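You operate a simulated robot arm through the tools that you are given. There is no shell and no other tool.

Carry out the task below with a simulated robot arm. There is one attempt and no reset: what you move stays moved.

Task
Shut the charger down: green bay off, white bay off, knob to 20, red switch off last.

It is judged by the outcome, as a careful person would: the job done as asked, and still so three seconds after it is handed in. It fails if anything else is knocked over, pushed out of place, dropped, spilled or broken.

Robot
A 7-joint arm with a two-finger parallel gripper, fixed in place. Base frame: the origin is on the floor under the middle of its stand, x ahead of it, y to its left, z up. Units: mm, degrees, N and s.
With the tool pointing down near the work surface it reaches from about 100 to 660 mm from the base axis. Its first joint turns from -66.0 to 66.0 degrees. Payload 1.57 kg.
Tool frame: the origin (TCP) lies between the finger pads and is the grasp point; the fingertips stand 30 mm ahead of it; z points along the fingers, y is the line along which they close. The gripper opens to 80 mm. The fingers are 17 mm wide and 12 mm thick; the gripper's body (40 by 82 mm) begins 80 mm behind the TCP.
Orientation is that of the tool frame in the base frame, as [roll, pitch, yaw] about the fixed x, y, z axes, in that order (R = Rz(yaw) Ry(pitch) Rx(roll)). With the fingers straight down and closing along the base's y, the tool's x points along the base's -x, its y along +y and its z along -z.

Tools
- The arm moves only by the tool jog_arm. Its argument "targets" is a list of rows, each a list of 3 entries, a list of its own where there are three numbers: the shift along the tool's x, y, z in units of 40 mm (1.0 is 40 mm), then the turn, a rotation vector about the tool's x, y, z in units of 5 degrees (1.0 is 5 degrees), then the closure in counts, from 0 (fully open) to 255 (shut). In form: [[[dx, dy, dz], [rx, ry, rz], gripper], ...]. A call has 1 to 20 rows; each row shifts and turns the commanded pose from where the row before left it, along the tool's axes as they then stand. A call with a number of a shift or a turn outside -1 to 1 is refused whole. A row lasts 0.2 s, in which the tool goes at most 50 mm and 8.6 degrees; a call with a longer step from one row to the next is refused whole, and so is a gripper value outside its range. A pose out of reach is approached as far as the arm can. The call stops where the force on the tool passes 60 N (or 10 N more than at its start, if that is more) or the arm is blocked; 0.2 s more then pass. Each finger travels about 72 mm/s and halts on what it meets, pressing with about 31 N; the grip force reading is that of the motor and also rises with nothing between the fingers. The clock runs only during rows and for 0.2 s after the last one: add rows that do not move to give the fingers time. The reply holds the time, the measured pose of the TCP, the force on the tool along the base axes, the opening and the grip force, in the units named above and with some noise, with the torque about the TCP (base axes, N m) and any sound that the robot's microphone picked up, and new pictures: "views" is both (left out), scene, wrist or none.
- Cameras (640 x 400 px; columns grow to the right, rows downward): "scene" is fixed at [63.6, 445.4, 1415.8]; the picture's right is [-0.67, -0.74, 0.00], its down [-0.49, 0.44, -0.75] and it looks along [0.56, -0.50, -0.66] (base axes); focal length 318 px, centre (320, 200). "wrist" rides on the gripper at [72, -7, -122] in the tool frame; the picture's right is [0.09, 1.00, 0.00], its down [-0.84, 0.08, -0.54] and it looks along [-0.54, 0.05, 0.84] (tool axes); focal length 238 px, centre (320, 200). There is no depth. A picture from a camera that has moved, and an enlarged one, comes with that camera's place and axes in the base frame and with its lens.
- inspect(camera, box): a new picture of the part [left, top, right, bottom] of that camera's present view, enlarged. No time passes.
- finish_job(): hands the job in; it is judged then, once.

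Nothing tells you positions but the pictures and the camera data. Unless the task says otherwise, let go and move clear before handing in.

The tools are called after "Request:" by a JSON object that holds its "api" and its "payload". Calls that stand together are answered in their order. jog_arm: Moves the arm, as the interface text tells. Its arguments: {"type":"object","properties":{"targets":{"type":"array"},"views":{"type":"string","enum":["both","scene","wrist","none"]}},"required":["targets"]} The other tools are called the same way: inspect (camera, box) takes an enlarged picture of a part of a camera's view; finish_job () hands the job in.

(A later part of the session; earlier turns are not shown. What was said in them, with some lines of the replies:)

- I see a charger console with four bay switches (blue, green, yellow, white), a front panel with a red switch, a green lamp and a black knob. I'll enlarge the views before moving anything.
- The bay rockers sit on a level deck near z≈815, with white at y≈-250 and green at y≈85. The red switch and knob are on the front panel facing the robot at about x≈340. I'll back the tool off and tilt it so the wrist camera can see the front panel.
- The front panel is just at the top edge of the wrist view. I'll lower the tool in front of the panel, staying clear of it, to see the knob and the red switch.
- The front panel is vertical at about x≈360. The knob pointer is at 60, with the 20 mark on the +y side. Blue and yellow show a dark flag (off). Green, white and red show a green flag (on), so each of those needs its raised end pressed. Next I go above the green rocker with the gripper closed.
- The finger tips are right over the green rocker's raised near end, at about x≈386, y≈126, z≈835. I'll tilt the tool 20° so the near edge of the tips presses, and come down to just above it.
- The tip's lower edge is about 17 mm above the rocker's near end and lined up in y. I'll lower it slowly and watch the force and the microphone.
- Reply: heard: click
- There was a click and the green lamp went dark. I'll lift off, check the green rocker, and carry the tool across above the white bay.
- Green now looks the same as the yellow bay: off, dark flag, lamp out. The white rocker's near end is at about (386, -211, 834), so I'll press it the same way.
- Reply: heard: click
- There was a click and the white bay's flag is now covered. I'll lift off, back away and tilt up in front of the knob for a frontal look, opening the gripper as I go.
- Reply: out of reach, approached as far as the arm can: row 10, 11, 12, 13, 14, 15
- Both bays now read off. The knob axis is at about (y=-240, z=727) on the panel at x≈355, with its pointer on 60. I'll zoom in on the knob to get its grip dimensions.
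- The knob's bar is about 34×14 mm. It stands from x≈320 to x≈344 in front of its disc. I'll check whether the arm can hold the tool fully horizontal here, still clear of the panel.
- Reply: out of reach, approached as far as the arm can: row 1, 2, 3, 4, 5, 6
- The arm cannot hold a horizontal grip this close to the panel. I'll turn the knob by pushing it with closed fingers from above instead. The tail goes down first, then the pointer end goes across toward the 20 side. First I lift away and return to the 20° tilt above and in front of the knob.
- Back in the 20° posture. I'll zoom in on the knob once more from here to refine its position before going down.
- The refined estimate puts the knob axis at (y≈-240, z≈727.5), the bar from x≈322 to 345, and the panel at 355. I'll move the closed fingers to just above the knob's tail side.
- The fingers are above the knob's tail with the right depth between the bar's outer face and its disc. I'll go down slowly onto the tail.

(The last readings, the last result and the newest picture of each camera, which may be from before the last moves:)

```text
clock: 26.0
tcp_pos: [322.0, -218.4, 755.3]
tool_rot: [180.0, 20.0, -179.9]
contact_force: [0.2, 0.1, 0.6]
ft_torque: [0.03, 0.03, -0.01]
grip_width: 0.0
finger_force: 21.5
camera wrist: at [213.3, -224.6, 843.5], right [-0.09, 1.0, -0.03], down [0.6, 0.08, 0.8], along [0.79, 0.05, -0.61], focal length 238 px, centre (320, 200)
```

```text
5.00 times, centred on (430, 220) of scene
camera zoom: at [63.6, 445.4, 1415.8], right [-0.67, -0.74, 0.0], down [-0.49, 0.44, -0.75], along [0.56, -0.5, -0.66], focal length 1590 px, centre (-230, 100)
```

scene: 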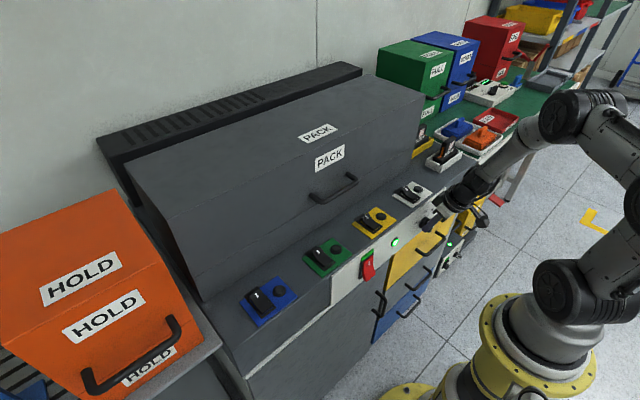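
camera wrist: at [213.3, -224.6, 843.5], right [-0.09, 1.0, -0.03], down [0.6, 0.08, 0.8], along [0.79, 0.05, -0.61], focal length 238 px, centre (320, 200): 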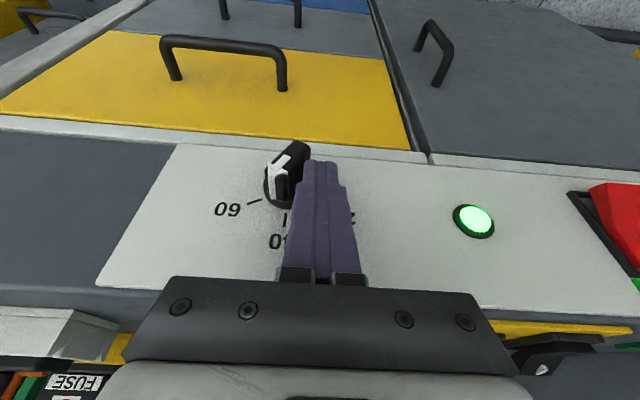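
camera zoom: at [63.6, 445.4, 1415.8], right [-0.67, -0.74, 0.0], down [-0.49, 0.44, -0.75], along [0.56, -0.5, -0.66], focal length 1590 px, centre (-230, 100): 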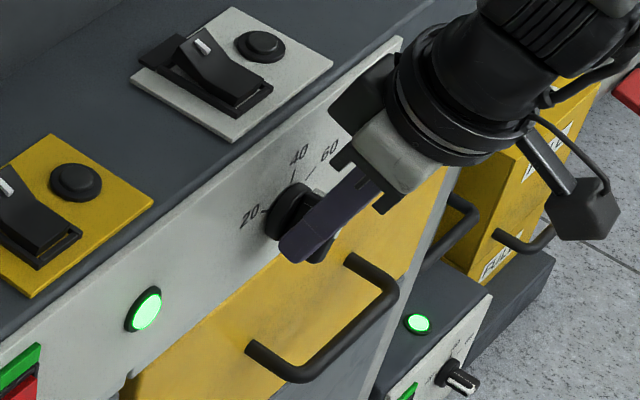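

The knob is turning easily; the pointer is already partway from 60 to 40. I'll keep pressing the tail down in small steps.

Request:
{"api": "jog_arm", "payload": {"targets": [[[0.0171, 0, 0.047], [0, 0, 0], 255], [[0.0171, 0, 0.047], [0, 0, 0], 255], [[0.0171, 0, 0.047], [0, 0, 0], 255], [[0.0171, 0, 0.047], [0, 0, 0], 255], [[0.0171, 0, 0.047], [0, 0, 0], 255]]}}

Request:
{"api": "inspect", "payload": {"camera": "wrist", "box": [230, 90, 390, 190]}}

Request:
{"api": "inspect", "payload": {"camera": "scene", "box": [380, 180, 480, 260]}}

```text
clock: 27.2
tcp_pos: [322.4, -218.3, 744.0]
tool_rot: [-179.9, 20.0, -180.0]
contact_force: [0.1, -0.5, 0.0]
ft_torque: [0.01, 0.01, 0.02]
grip_width: 0.0
finger_force: 21.2
camera wrist: at [213.4, -225.2, 833.3], right [-0.09, 1.0, -0.03], down [0.6, 0.08, 0.8], along [0.79, 0.05, -0.61], focal length 238 px, centre (320, 200)
```

scene: 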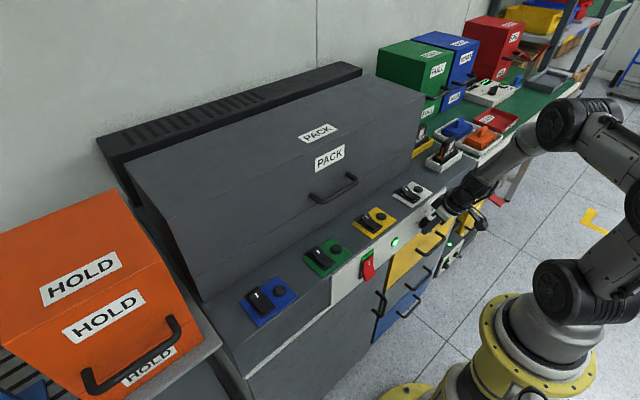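
wrist: 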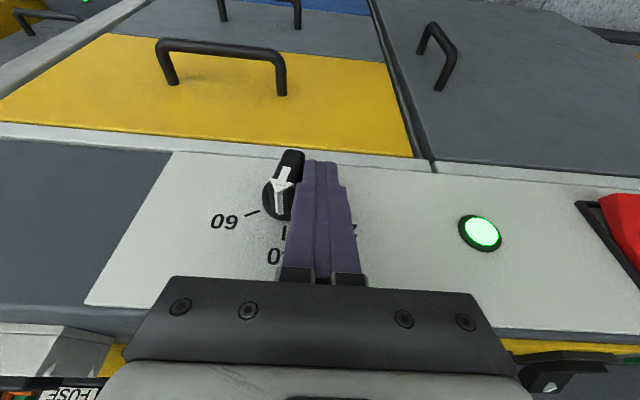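

```text
4.00 times, centred on (310, 140) of wrist
camera zoom: at [213.4, -225.2, 833.3], right [-0.09, 1.0, -0.03], down [0.6, 0.08, 0.8], along [0.79, 0.05, -0.61], focal length 953 px, centre (360, 440)
```

zoom: 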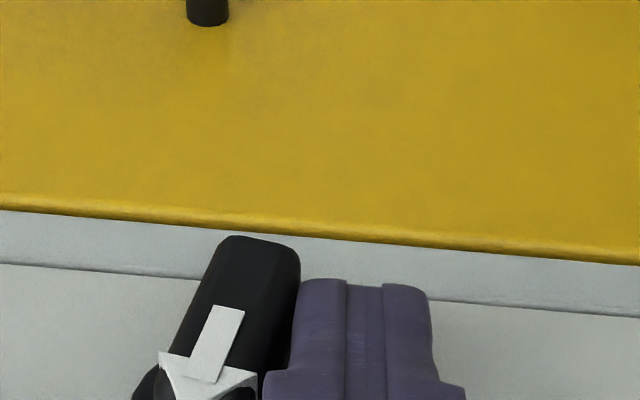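

```text
5.00 times, centred on (430, 220) of scene
camera zoom: at [63.6, 445.4, 1415.8], right [-0.67, -0.74, 0.0], down [-0.49, 0.44, -0.75], along [0.56, -0.5, -0.66], focal length 1590 px, centre (-230, 100)
```

zoom: 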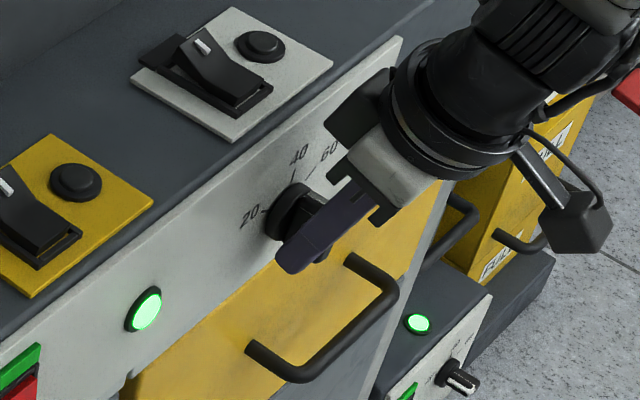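

The pointer is now about 15–20° short of 40. Next I lift over the knob to its other (-y) side and come down beside the pointer end.

Request:
{"api": "jog_arm", "payload": {"targets": [[[-0.171, 0, -0.47], [0, 0, 0], 255], [[-0.171, 0, -0.47], [0, 0, 0], 255], [[0, -0.75, 0], [0, 0, 0], 255], [[0, -0.75, 0], [0, 0, 0], 255], [[0.132, 0, 0.362], [0, 0, 0], 255], [[0, 0, 0], [0, 0, 0], 255]]}}

Request:
{"api": "inspect", "payload": {"camera": "wrist", "box": [250, 90, 410, 190]}}

Request:
{"api": "inspect", "payload": {"camera": "scene", "box": [380, 180, 480, 260]}}

```text
clock: 28.6
tcp_pos: [322.6, -279.6, 770.9]
tool_rot: [180.0, 20.1, 179.9]
contact_force: [-0.1, -0.3, 0.0]
ft_torque: [0.02, 0.04, 0.03]
grip_width: 0.1
finger_force: 21.9
camera wrist: at [215.0, -284.8, 858.7], right [-0.09, 1.0, -0.03], down [0.6, 0.08, 0.8], along [0.79, 0.05, -0.61], focal length 238 px, centre (320, 200)
```

scene: 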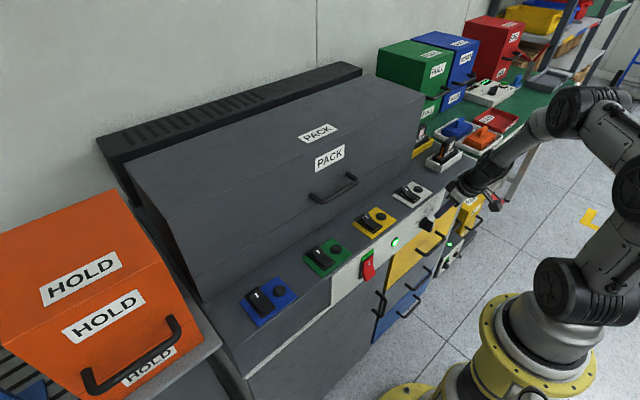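
wrist: 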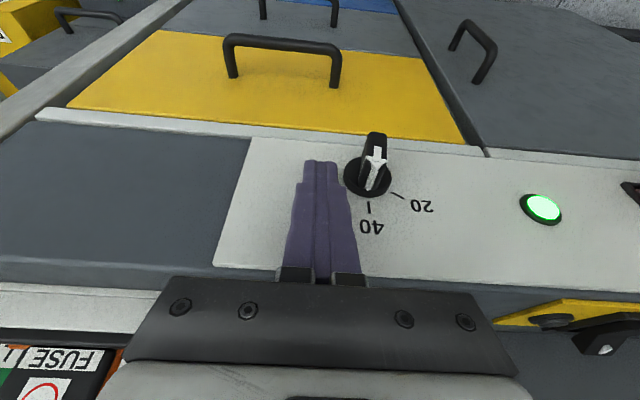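

```text
4.00 times, centred on (330, 140) of wrist
camera zoom: at [215.0, -284.8, 858.7], right [-0.09, 1.0, -0.03], down [0.6, 0.08, 0.8], along [0.79, 0.05, -0.61], focal length 953 px, centre (280, 440)
```

zoom: 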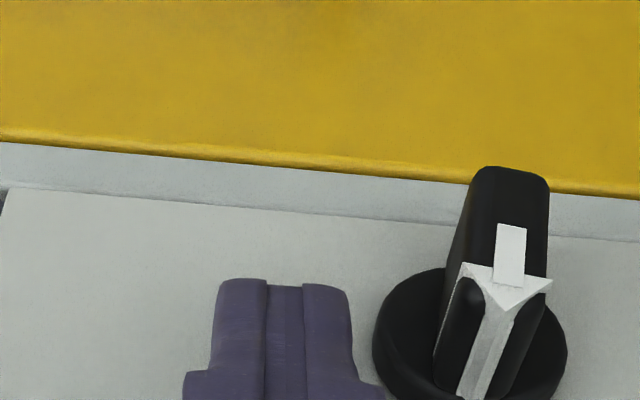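

```text
5.00 times, centred on (430, 220) of scene
camera zoom: at [63.6, 445.4, 1415.8], right [-0.67, -0.74, 0.0], down [-0.49, 0.44, -0.75], along [0.56, -0.5, -0.66], focal length 1590 px, centre (-230, 100)
```

zoom: 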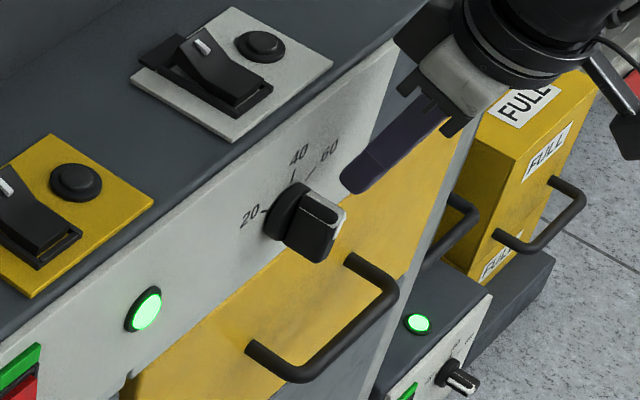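

The pointer is now about 9° short of 40, and the fingers sit on its -y side at the right height. I'll push gently toward +y.

Request:
{"api": "jog_arm", "payload": {"targets": [[[0, 0.1, 0], [0, 0, 0], 255], [[0, 0.1, 0], [0, 0, 0], 255], [[0, 0.1, 0], [0, 0, 0], 255], [[0, 0.1, 0], [0, 0, 0], 255], [[0, 0.1, 0], [0, 0, 0], 255], [[0, 0.1, 0], [0, 0, 0], 255], [[0, 0.1, 0], [0, 0, 0], 255]]}}

Request:
{"api": "inspect", "payload": {"camera": "wrist", "box": [250, 90, 410, 190]}}

Request:
{"api": "inspect", "payload": {"camera": "scene", "box": [380, 180, 480, 260]}}

```text
clock: 30.2
tcp_pos: [324.1, -250.8, 771.7]
tool_rot: [-179.8, 20.3, 179.9]
contact_force: [-2.1, -1.8, 9.9]
ft_torque: [0.07, 0.0, 0.0]
grip_width: 0.0
finger_force: 21.3
camera wrist: at [214.7, -257.3, 859.5], right [-0.09, 1.0, -0.03], down [0.6, 0.08, 0.8], along [0.8, 0.05, -0.6], focal length 238 px, centre (320, 200)
```

scene: 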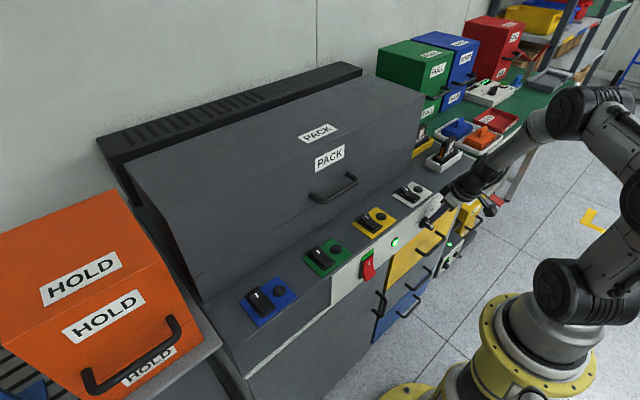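
wrist: 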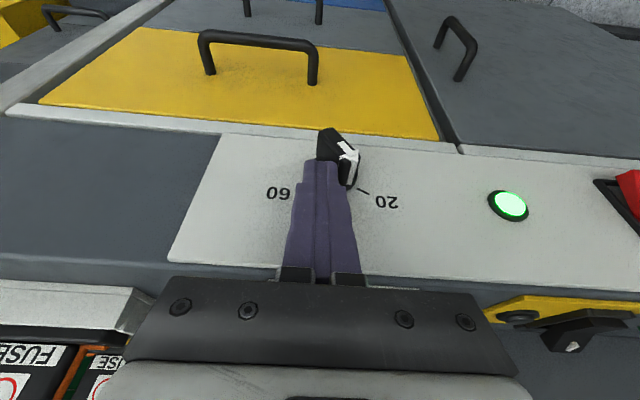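

```text
4.00 times, centred on (330, 140) of wrist
camera zoom: at [214.7, -257.3, 859.5], right [-0.09, 1.0, -0.03], down [0.6, 0.08, 0.8], along [0.8, 0.05, -0.6], focal length 953 px, centre (280, 440)
```

zoom: 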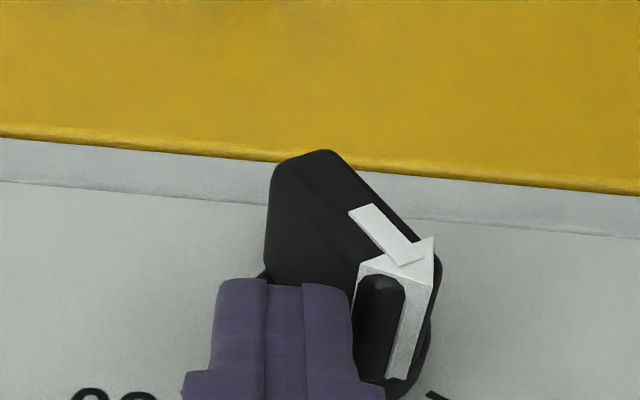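

```text
5.00 times, centred on (430, 220) of scene
camera zoom: at [63.5, 445.4, 1415.8], right [-0.67, -0.74, 0.0], down [-0.49, 0.44, -0.75], along [0.56, -0.5, -0.66], focal length 1590 px, centre (-230, 100)
```

zoom: 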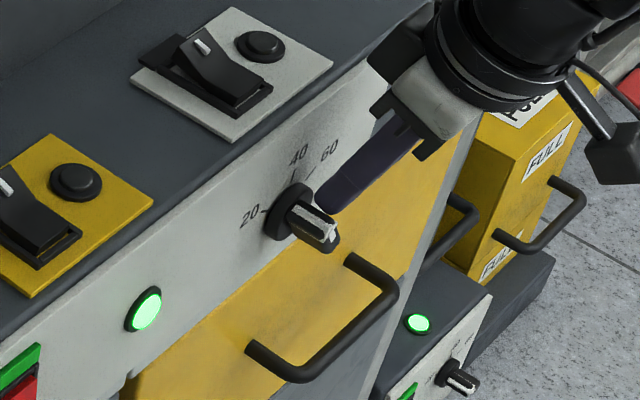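

The pointer is now about 29° past 40 on the way to 20, with a 10 N reaction that suggests a detent near the midpoint. I'll continue a few more millimetres.

Request:
{"api": "jog_arm", "payload": {"targets": [[[0, 0.05, 0], [0, 0, 0], 255], [[0, 0.05, 0], [0, 0, 0], 255], [[0, 0, 0], [0, 0, 0], 255]], "views": "wrist"}}

Request:
{"api": "inspect", "payload": {"camera": "wrist", "box": [250, 90, 410, 190]}}

Request:
{"api": "inspect", "payload": {"camera": "scene", "box": [380, 180, 480, 260]}}

```text
clock: 31.0
tcp_pos: [323.7, -246.7, 769.5]
tool_rot: [-179.9, 20.0, -179.9]
contact_force: [3.2, -7.1, 2.1]
ft_torque: [-0.18, -0.08, -0.05]
grip_width: 0.0
finger_force: 21.1
camera wrist: at [214.4, -252.9, 858.7], right [-0.09, 1.0, -0.03], down [0.6, 0.08, 0.8], along [0.8, 0.05, -0.6], focal length 238 px, centre (320, 200)
```

wrist: 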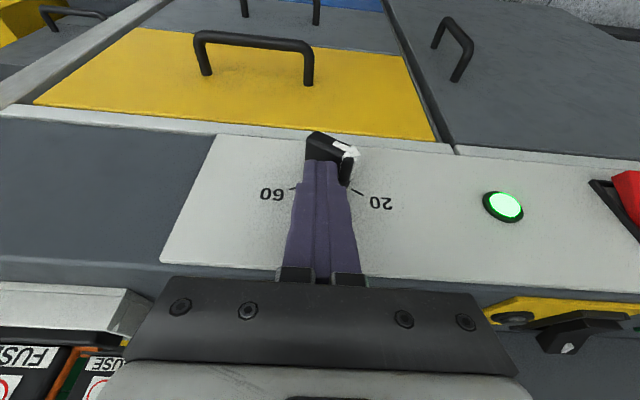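

```text
4.00 times, centred on (330, 140) of wrist
camera zoom: at [214.4, -252.9, 858.7], right [-0.09, 1.0, -0.03], down [0.6, 0.08, 0.8], along [0.8, 0.05, -0.6], focal length 953 px, centre (280, 440)
```

zoom: 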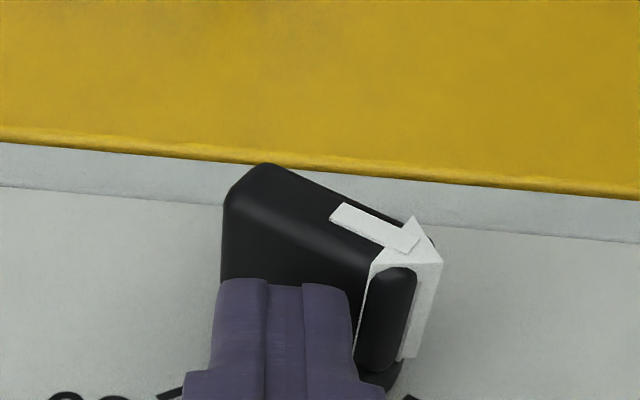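

```text
5.00 times, centred on (430, 220) of scene
camera zoom: at [63.7, 445.3, 1415.8], right [-0.67, -0.74, 0.0], down [-0.49, 0.45, -0.75], along [0.56, -0.5, -0.66], focal length 1590 px, centre (-230, 100)
```

zoom: 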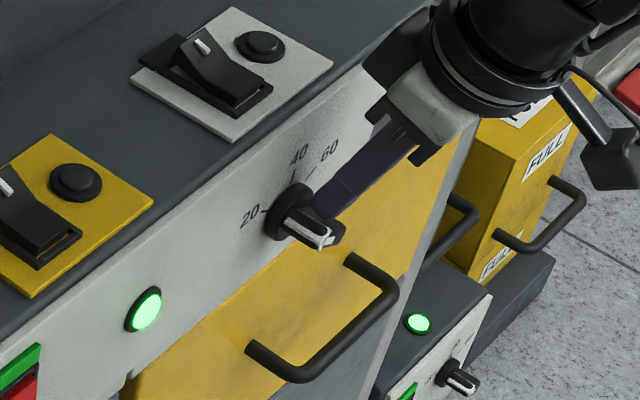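

The pointer now reads about 60° past 40, which is on the 20 mark. I'll back the fingers straight off its face, lift clear and check it.

Request:
{"api": "jog_arm", "payload": {"targets": [[[-0.022, -0.0375, -0.061], [0, 0, 0], 255], [[-0.022, -0.0375, -0.061], [0, 0, 0], 255], [[-0.044, -0.075, -0.122], [0, 0, 0], 255], [[-0.171, -0.1, -0.47], [0, 0, 0], 255], [[-0.257, 0, -0.705], [0, 0, 0], 255], [[0, 0, 0], [0, 0, 0], 255]]}}

Request:
{"api": "inspect", "payload": {"camera": "wrist", "box": [250, 60, 410, 160]}}

Request:
{"api": "inspect", "payload": {"camera": "scene", "box": [380, 180, 480, 260]}}

```text
clock: 32.4
tcp_pos: [322.8, -257.3, 829.6]
tool_rot: [180.0, 20.0, 179.9]
contact_force: [-0.3, 0.1, -0.2]
ft_torque: [0.0, -0.04, -0.01]
grip_width: 0.2
finger_force: 21.4
camera wrist: at [214.1, -263.0, 919.0], right [-0.09, 1.0, -0.03], down [0.6, 0.08, 0.8], along [0.79, 0.05, -0.61], focal length 238 px, centre (320, 200)
```

scene: 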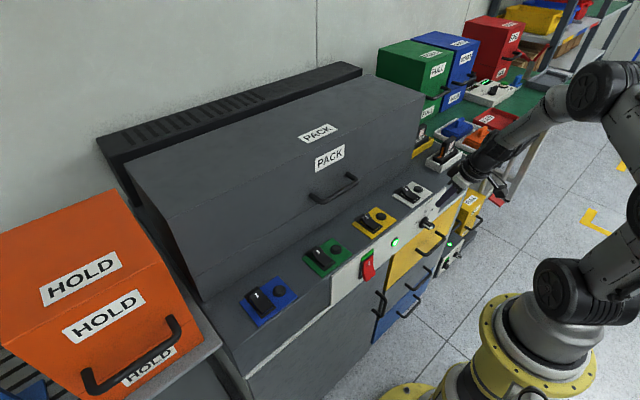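
wrist: 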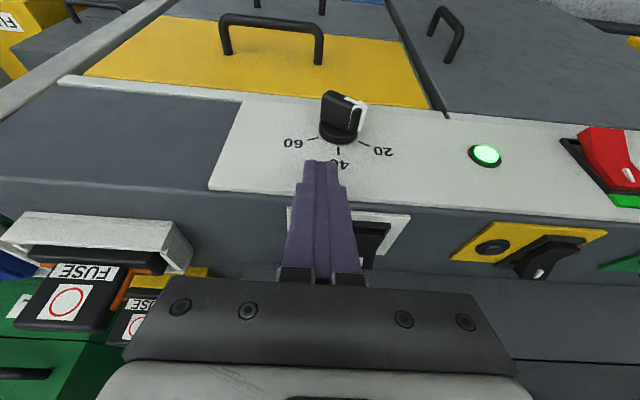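

```text
4.00 times, centred on (330, 110) of wrist
camera zoom: at [214.1, -263.0, 919.0], right [-0.09, 1.0, -0.03], down [0.6, 0.08, 0.8], along [0.79, 0.05, -0.61], focal length 953 px, centre (280, 560)
```

zoom: 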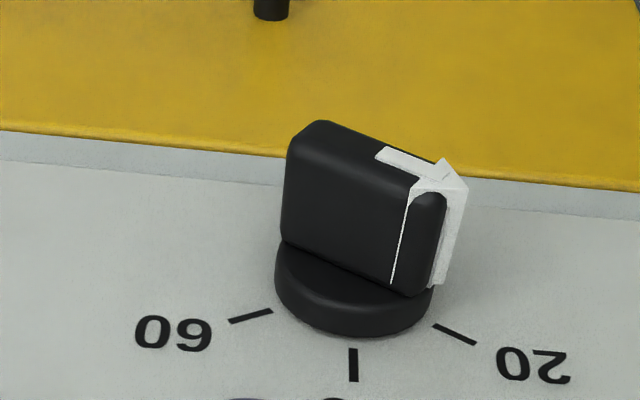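

```text
5.00 times, centred on (430, 220) of scene
camera zoom: at [63.6, 445.4, 1415.8], right [-0.67, -0.74, 0.0], down [-0.49, 0.44, -0.75], along [0.56, -0.5, -0.66], focal length 1590 px, centre (-230, 100)
```

zoom: 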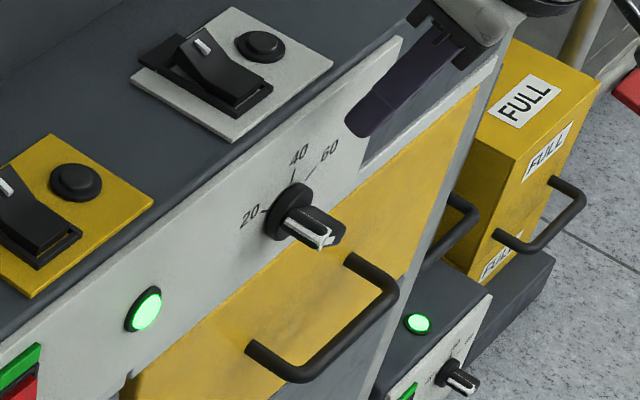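

The knob reads 20. I'll stop partway for a squarer check of the whole panel before the red switch.

Request:
{"api": "jog_arm", "payload": {"targets": [[[0.535, 0.84, -0.461], [0, 0, 0], 255], [[0.535, 0.84, -0.461], [0, 0, 0], 255], [[0, 0.6, 0], [0, -1, 0], 255], [[0, 0.6, 0], [0, -1, 0], 255], [[0, 0, 0], [0, 0, 0], 255]]}}

Request:
{"api": "inspect", "payload": {"camera": "wrist", "box": [130, 60, 330, 185]}}

Request:
{"api": "inspect", "payload": {"camera": "wrist", "box": [400, 60, 600, 185]}}

Request:
{"api": "inspect", "payload": {"camera": "scene", "box": [230, 170, 460, 315]}}

```text
clock: 33.6
tcp_pos: [268.9, -141.0, 847.4]
tool_rot: [-180.0, 30.1, -180.0]
contact_force: [-0.1, 0.5, 0.2]
ft_torque: [-0.02, -0.01, 0.02]
grip_width: 0.0
finger_force: 21.5
camera wrist: at [146.4, -147.1, 916.7], right [-0.08, 1.0, -0.05], down [0.45, 0.08, 0.89], along [0.89, 0.05, -0.46], focal length 238 px, centre (320, 200)
```

scene: 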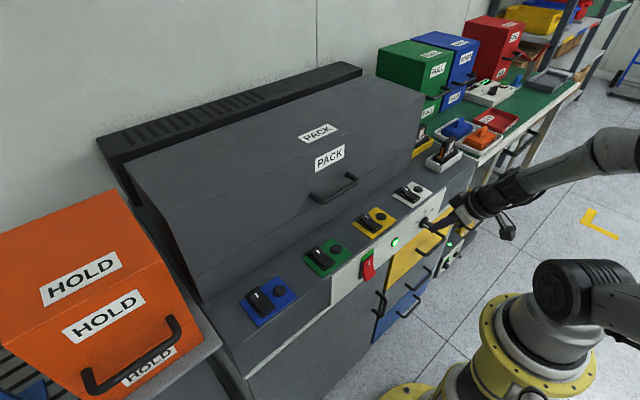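
wrist: 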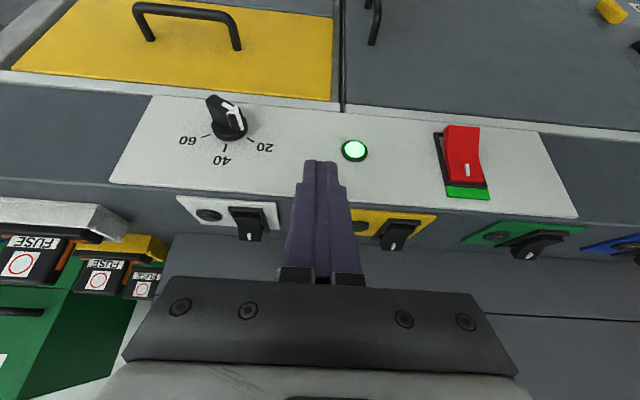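

```text
3.20 times, centred on (230, 122) of wrist
camera zoom: at [146.4, -147.1, 916.7], right [-0.08, 1.0, -0.05], down [0.45, 0.08, 0.89], along [0.89, 0.05, -0.46], focal length 763 px, centre (608, 448)
```

zoom: 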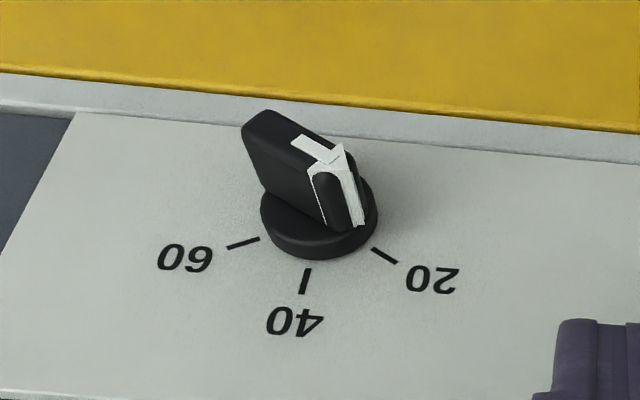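

```text
3.20 times, centred on (500, 122) of wrist
camera zoom: at [146.4, -147.1, 916.7], right [-0.08, 1.0, -0.05], down [0.45, 0.08, 0.89], along [0.89, 0.05, -0.46], focal length 763 px, centre (-256, 448)
```

zoom: 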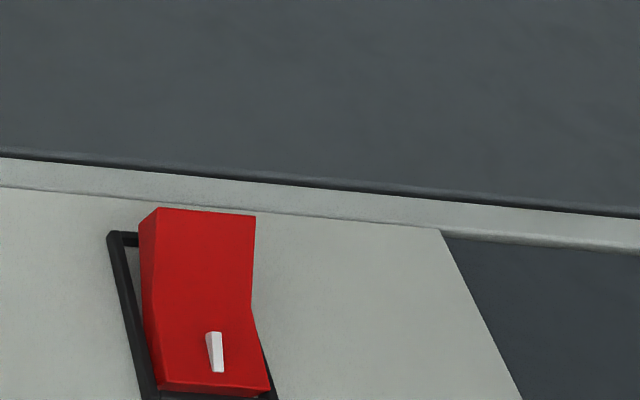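

```text
2.76 times, centred on (345, 242) of scene
camera zoom: at [63.6, 445.4, 1415.8], right [-0.67, -0.74, 0.0], down [-0.49, 0.44, -0.75], along [0.56, -0.5, -0.66], focal length 877 px, centre (251, 83)
```

zoom: 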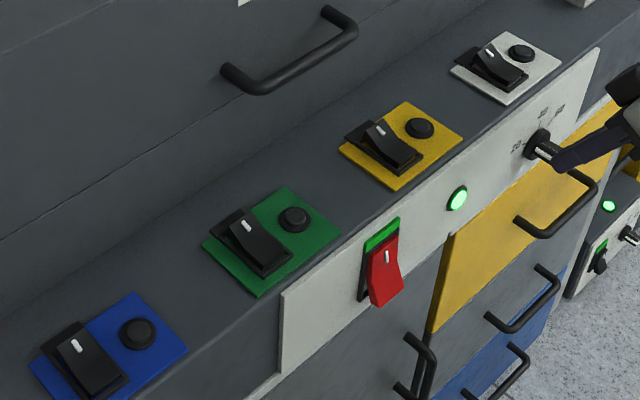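

The knob is confirmed on 20, and the green and white bays show off. Only the red switch is left. Its lower end sticks out at about (337, 22, 717), so I'll move in front of it, stopping above first.

Request:
{"api": "jog_arm", "payload": {"targets": [[[0, 0.95, 0], [0, 1, 0], 255], [[0, 0.95, 0], [0, 1, 0], 255], [[-0.243, 0.725, 0.088], [0, 0, 0], 255], [[-0.243, 0.725, 0.088], [0, 0, 0], 255], [[-0.243, 0.725, 0.088], [0, 0, 0], 255], [[0.214, 0, 0.5875], [0, 0, 0], 255], [[0, 0, 0], [0, 0, 0], 255]]}}

Request:
{"api": "inspect", "payload": {"camera": "wrist", "box": [240, 60, 400, 160]}}

Request:
{"api": "inspect", "payload": {"camera": "scene", "box": [320, 220, 420, 300]}}

```text
clock: 35.2
tcp_pos: [299.8, 23.0, 824.6]
tool_rot: [179.9, 20.0, -180.0]
contact_force: [0.2, 0.1, 0.6]
ft_torque: [0.02, -0.03, -0.01]
grip_width: 0.0
finger_force: 21.1
camera wrist: at [191.6, 17.2, 913.0], right [-0.09, 1.0, -0.03], down [0.6, 0.08, 0.8], along [0.79, 0.05, -0.6], focal length 238 px, centre (320, 200)
```

scene: 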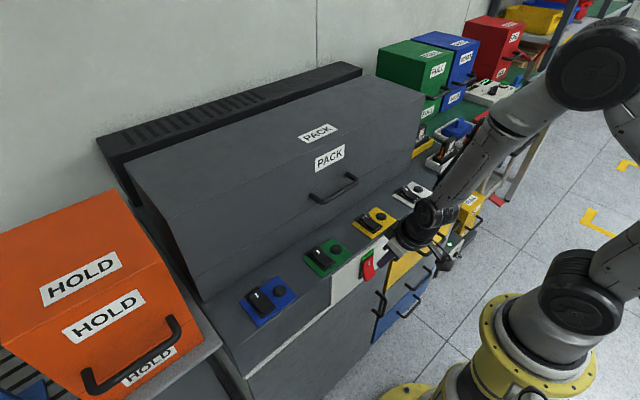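
wrist: 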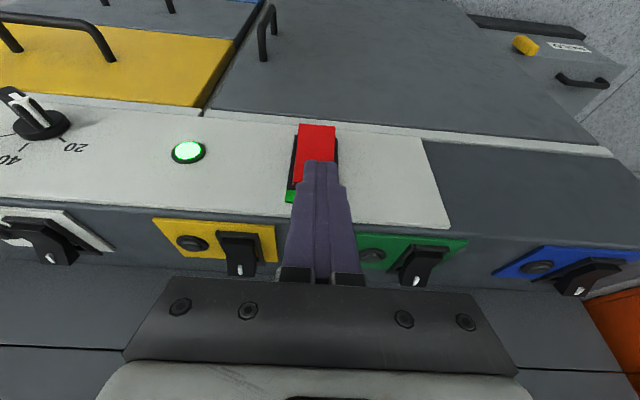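

```text
4.00 times, centred on (320, 110) of wrist
camera zoom: at [191.6, 17.2, 913.0], right [-0.09, 1.0, -0.03], down [0.6, 0.08, 0.8], along [0.79, 0.05, -0.6], focal length 953 px, centre (320, 560)
```

zoom: 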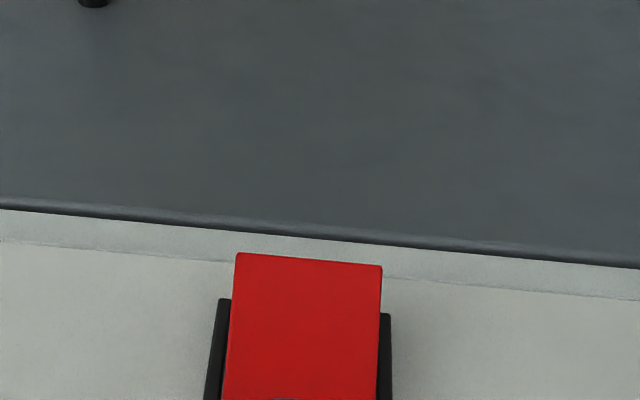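

```text
5.00 times, centred on (370, 260) of scene
camera zoom: at [63.6, 445.4, 1415.8], right [-0.67, -0.74, 0.0], down [-0.49, 0.44, -0.75], along [0.56, -0.5, -0.66], focal length 1590 px, centre (70, -100)
```

zoom: 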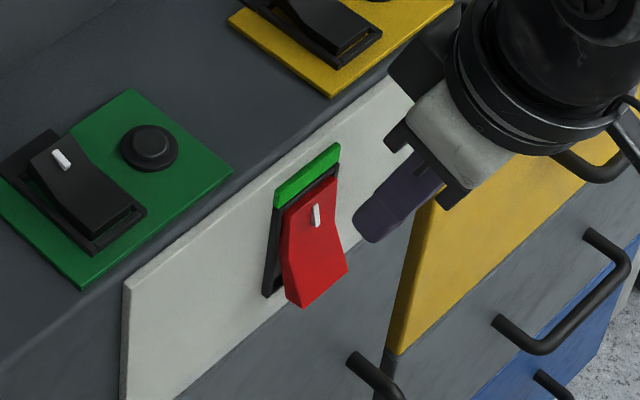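

I'm in front of the red rocker and lined up at y≈20, with about 13 mm of clearance. I'll lower until the tip is level with its protruding lower end.

Request:
{"api": "jog_arm", "payload": {"targets": [[[0.214, -0.075, 0.5875], [0, 0, 0], 255], [[0.214, 0, 0.5875], [0, 0, 0], 255], [[0.214, 0, 0.5875], [0, 0, 0], 255], [[0, 0, 0], [0, 0, 0], 255]]}}

Request:
{"api": "inspect", "payload": {"camera": "wrist", "box": [240, 90, 400, 190]}}

Request:
{"api": "inspect", "payload": {"camera": "scene", "box": [320, 220, 420, 300]}}

```text
clock: 36.2
tcp_pos: [301.1, 17.8, 748.5]
tool_rot: [180.0, 19.9, 180.0]
contact_force: [0.4, -0.6, -0.1]
ft_torque: [0.04, -0.01, 0.01]
grip_width: 0.0
finger_force: 21.0
camera wrist: at [192.1, 11.4, 837.4], right [-0.09, 1.0, -0.03], down [0.6, 0.08, 0.8], along [0.79, 0.05, -0.6], focal length 238 px, centre (320, 200)
```

scene: 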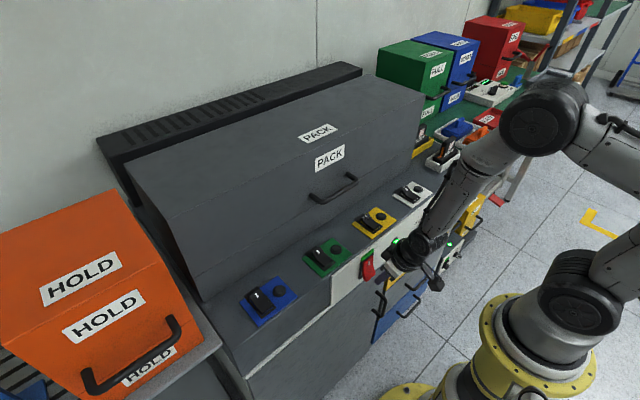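
wrist: 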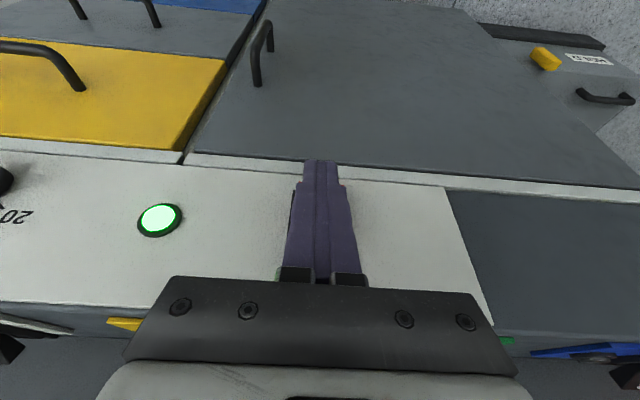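

```text
4.00 times, centred on (320, 140) of wrist
camera zoom: at [192.1, 11.4, 837.4], right [-0.09, 1.0, -0.03], down [0.6, 0.08, 0.8], along [0.79, 0.05, -0.6], focal length 953 px, centre (320, 440)
```

zoom: 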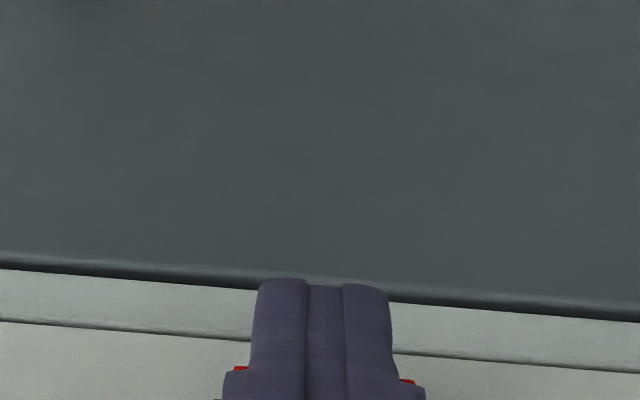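

```text
5.00 times, centred on (370, 260) of scene
camera zoom: at [63.6, 445.4, 1415.8], right [-0.67, -0.74, 0.0], down [-0.49, 0.44, -0.75], along [0.56, -0.5, -0.66], focal length 1590 px, centre (70, -100)
```

zoom: 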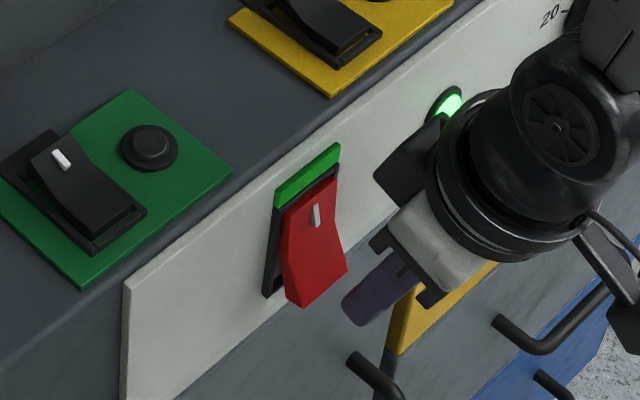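

The tip is level with the red rocker's lower end, at about z≈723. I'll push it in slowly toward the panel.

Request:
{"api": "jog_arm", "payload": {"targets": [[[-0.282, 0, 0.1026], [0, 0, 0], 255], [[-0.047, 0, 0.0171], [0, 0, 0], 255], [[-0.047, 0, 0.0171], [0, 0, 0], 255], [[-0.047, 0, 0.0171], [0, 0, 0], 255], [[-0.047, 0, 0.0171], [0, 0, 0], 255], [[-0.047, 0, 0.0171], [0, 0, 0], 255]]}}

Request:
{"api": "inspect", "payload": {"camera": "scene", "box": [320, 220, 420, 300]}}

```text
clock: 37.6
tcp_pos: [322.9, 18.0, 750.6]
tool_rot: [-180.0, 20.1, 179.9]
contact_force: [-0.7, -1.2, -0.1]
ft_torque: [-0.01, 0.0, -0.01]
grip_width: 0.0
finger_force: 21.4
heard: click
camera wrist: at [214.4, 12.0, 837.7], right [-0.09, 1.0, -0.03], down [0.6, 0.08, 0.8], along [0.8, 0.05, -0.6], focal length 238 px, centre (320, 200)
```

scene: 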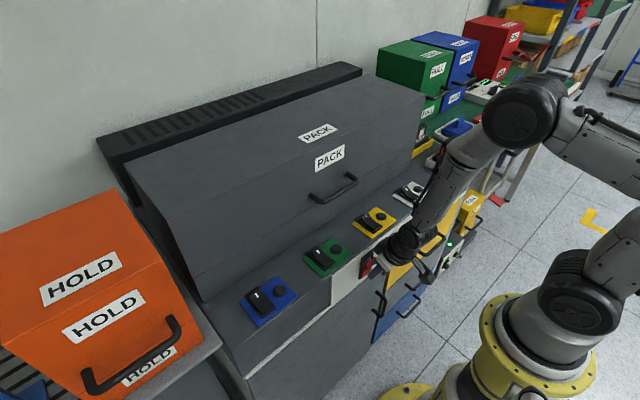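
wrist: 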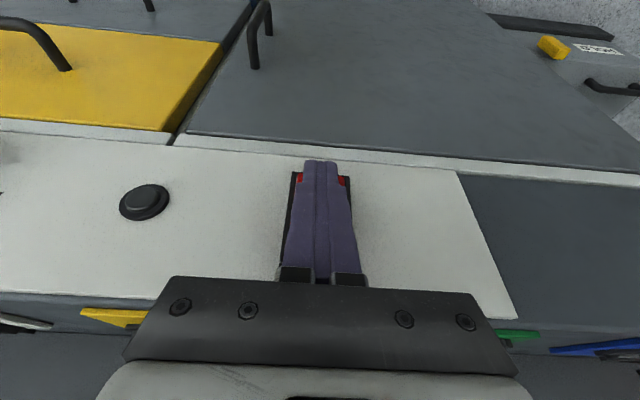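

```text
5.00 times, centred on (370, 260) of scene
camera zoom: at [63.6, 445.4, 1415.8], right [-0.67, -0.74, 0.0], down [-0.49, 0.44, -0.75], along [0.56, -0.5, -0.66], focal length 1590 px, centre (70, -100)
```

zoom: 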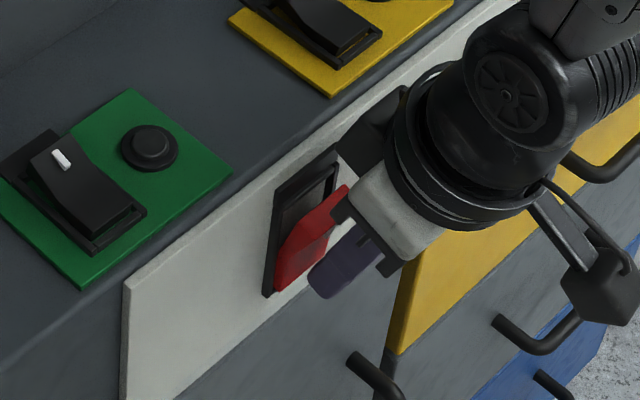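

There was a click, the panel lamp went out and the red rocker flipped. I'll back straight out from the panel, then lift clear and check everything.

Request:
{"api": "jog_arm", "payload": {"targets": [[[0.282, 0, -0.1026], [0, 0, 0], 255], [[0.282, 0, -0.1026], [0, 0, 0], 255], [[-0.2565, 0, -0.705], [0, 0, 0], 255], [[-0.2565, 0, -0.705], [0, 0, 0], 255], [[-0.2565, 0, -0.705], [0, 0, 0], 255], [[-0.2565, -0.6, -0.705], [0, 0, 0], 255], [[0, -0.95, 0], [0, 0, 0], 255], [[0, -0.95, 0], [0, 0, 0], 255], [[0, -0.8, 0], [0, -1, 0], 255], [[0, 0, 0], [0, -1, 0], 255], [[0, 0, 0], [0, 0, 0], 255]]}}

Request:
{"api": "inspect", "payload": {"camera": "wrist", "box": [130, 40, 370, 190]}}

Request:
{"api": "inspect", "payload": {"camera": "wrist", "box": [380, 40, 620, 190]}}

Request:
{"api": "inspect", "payload": {"camera": "scene", "box": [230, 170, 460, 315]}}

```text
clock: 40.0
tcp_pos: [298.8, -113.9, 869.6]
tool_rot: [180.0, 30.0, 180.0]
contact_force: [-0.1, -0.4, 0.3]
ft_torque: [0.02, 0.0, 0.0]
grip_width: 0.0
finger_force: 21.4
camera wrist: at [175.8, -120.6, 937.0], right [-0.08, 1.0, -0.05], down [0.45, 0.08, 0.89], along [0.89, 0.05, -0.46], focal length 238 px, centre (320, 200)
```

scene: 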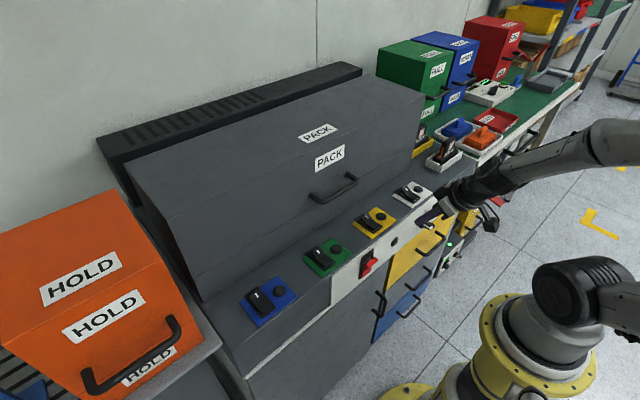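
wrist: 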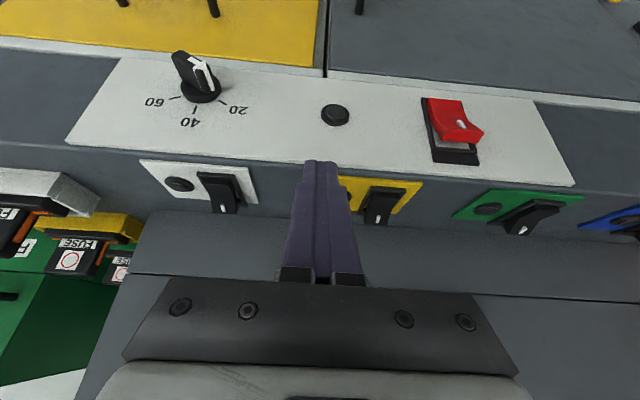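

```text
2.67 times, centred on (250, 115) of wrist
camera zoom: at [175.8, -120.6, 937.0], right [-0.08, 1.0, -0.05], down [0.45, 0.08, 0.89], along [0.89, 0.05, -0.46], focal length 636 px, centre (507, 427)
```

zoom: 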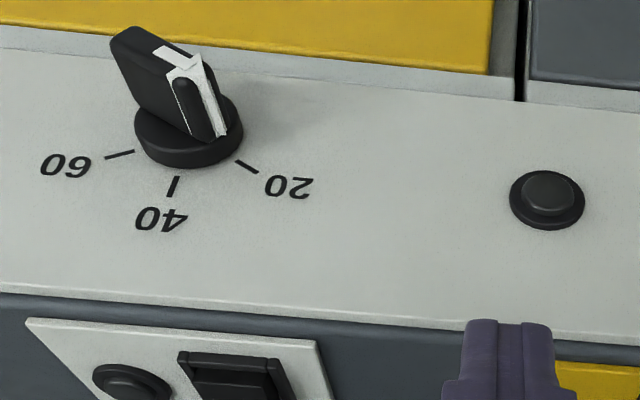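

```text
2.67 times, centred on (500, 115) of wrist
camera zoom: at [175.8, -120.6, 937.0], right [-0.08, 1.0, -0.05], down [0.45, 0.08, 0.89], along [0.89, 0.05, -0.46], focal length 636 px, centre (-160, 427)
```

zoom: 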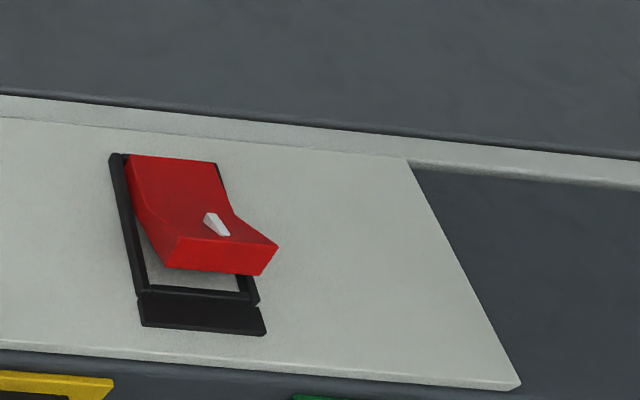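

```text
2.76 times, centred on (345, 242) of scene
camera zoom: at [63.6, 445.4, 1415.8], right [-0.67, -0.74, 0.0], down [-0.49, 0.44, -0.75], along [0.56, -0.5, -0.66], focal length 877 px, centre (251, 83)
```

zoom: 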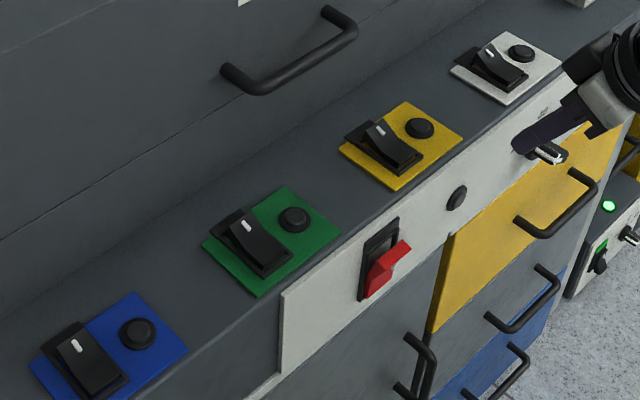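

Green and white bays are off (dark flags, matching the bays I left alone). The knob points at 20, and the red switch is off with the panel lamp dark. The arm is clear and touching nothing, so I'm handing the job in.

Request:
{"api": "finish_job", "payload": {}}

```text
The job is handed in.
```

The charger is shut down in the order you asked, and the job is handed in. I don't have the judge's result.

- **Green bay:** off. The rocker clicked over, its flag is dark and its lamp went out.
- **White bay:** off. The rocker clicked over and its flag is dark. Its lamp was already dark at the start, so I went by the rocker position.
- **Knob:** pointing at 20. I turned it by pushing with closed fingers, because the arm could not hold the tool horizontal close enough to the panel to grip it. The last camera check put the pointer within a few degrees of the 20 mark.
- **Red switch:** off, done last. It clicked over, its flag is dark and the panel lamp went out.

The blue and yellow bays were already off and I left them alone. I saw nothing knocked over or moved out of place, and the arm ended clear of the charger.
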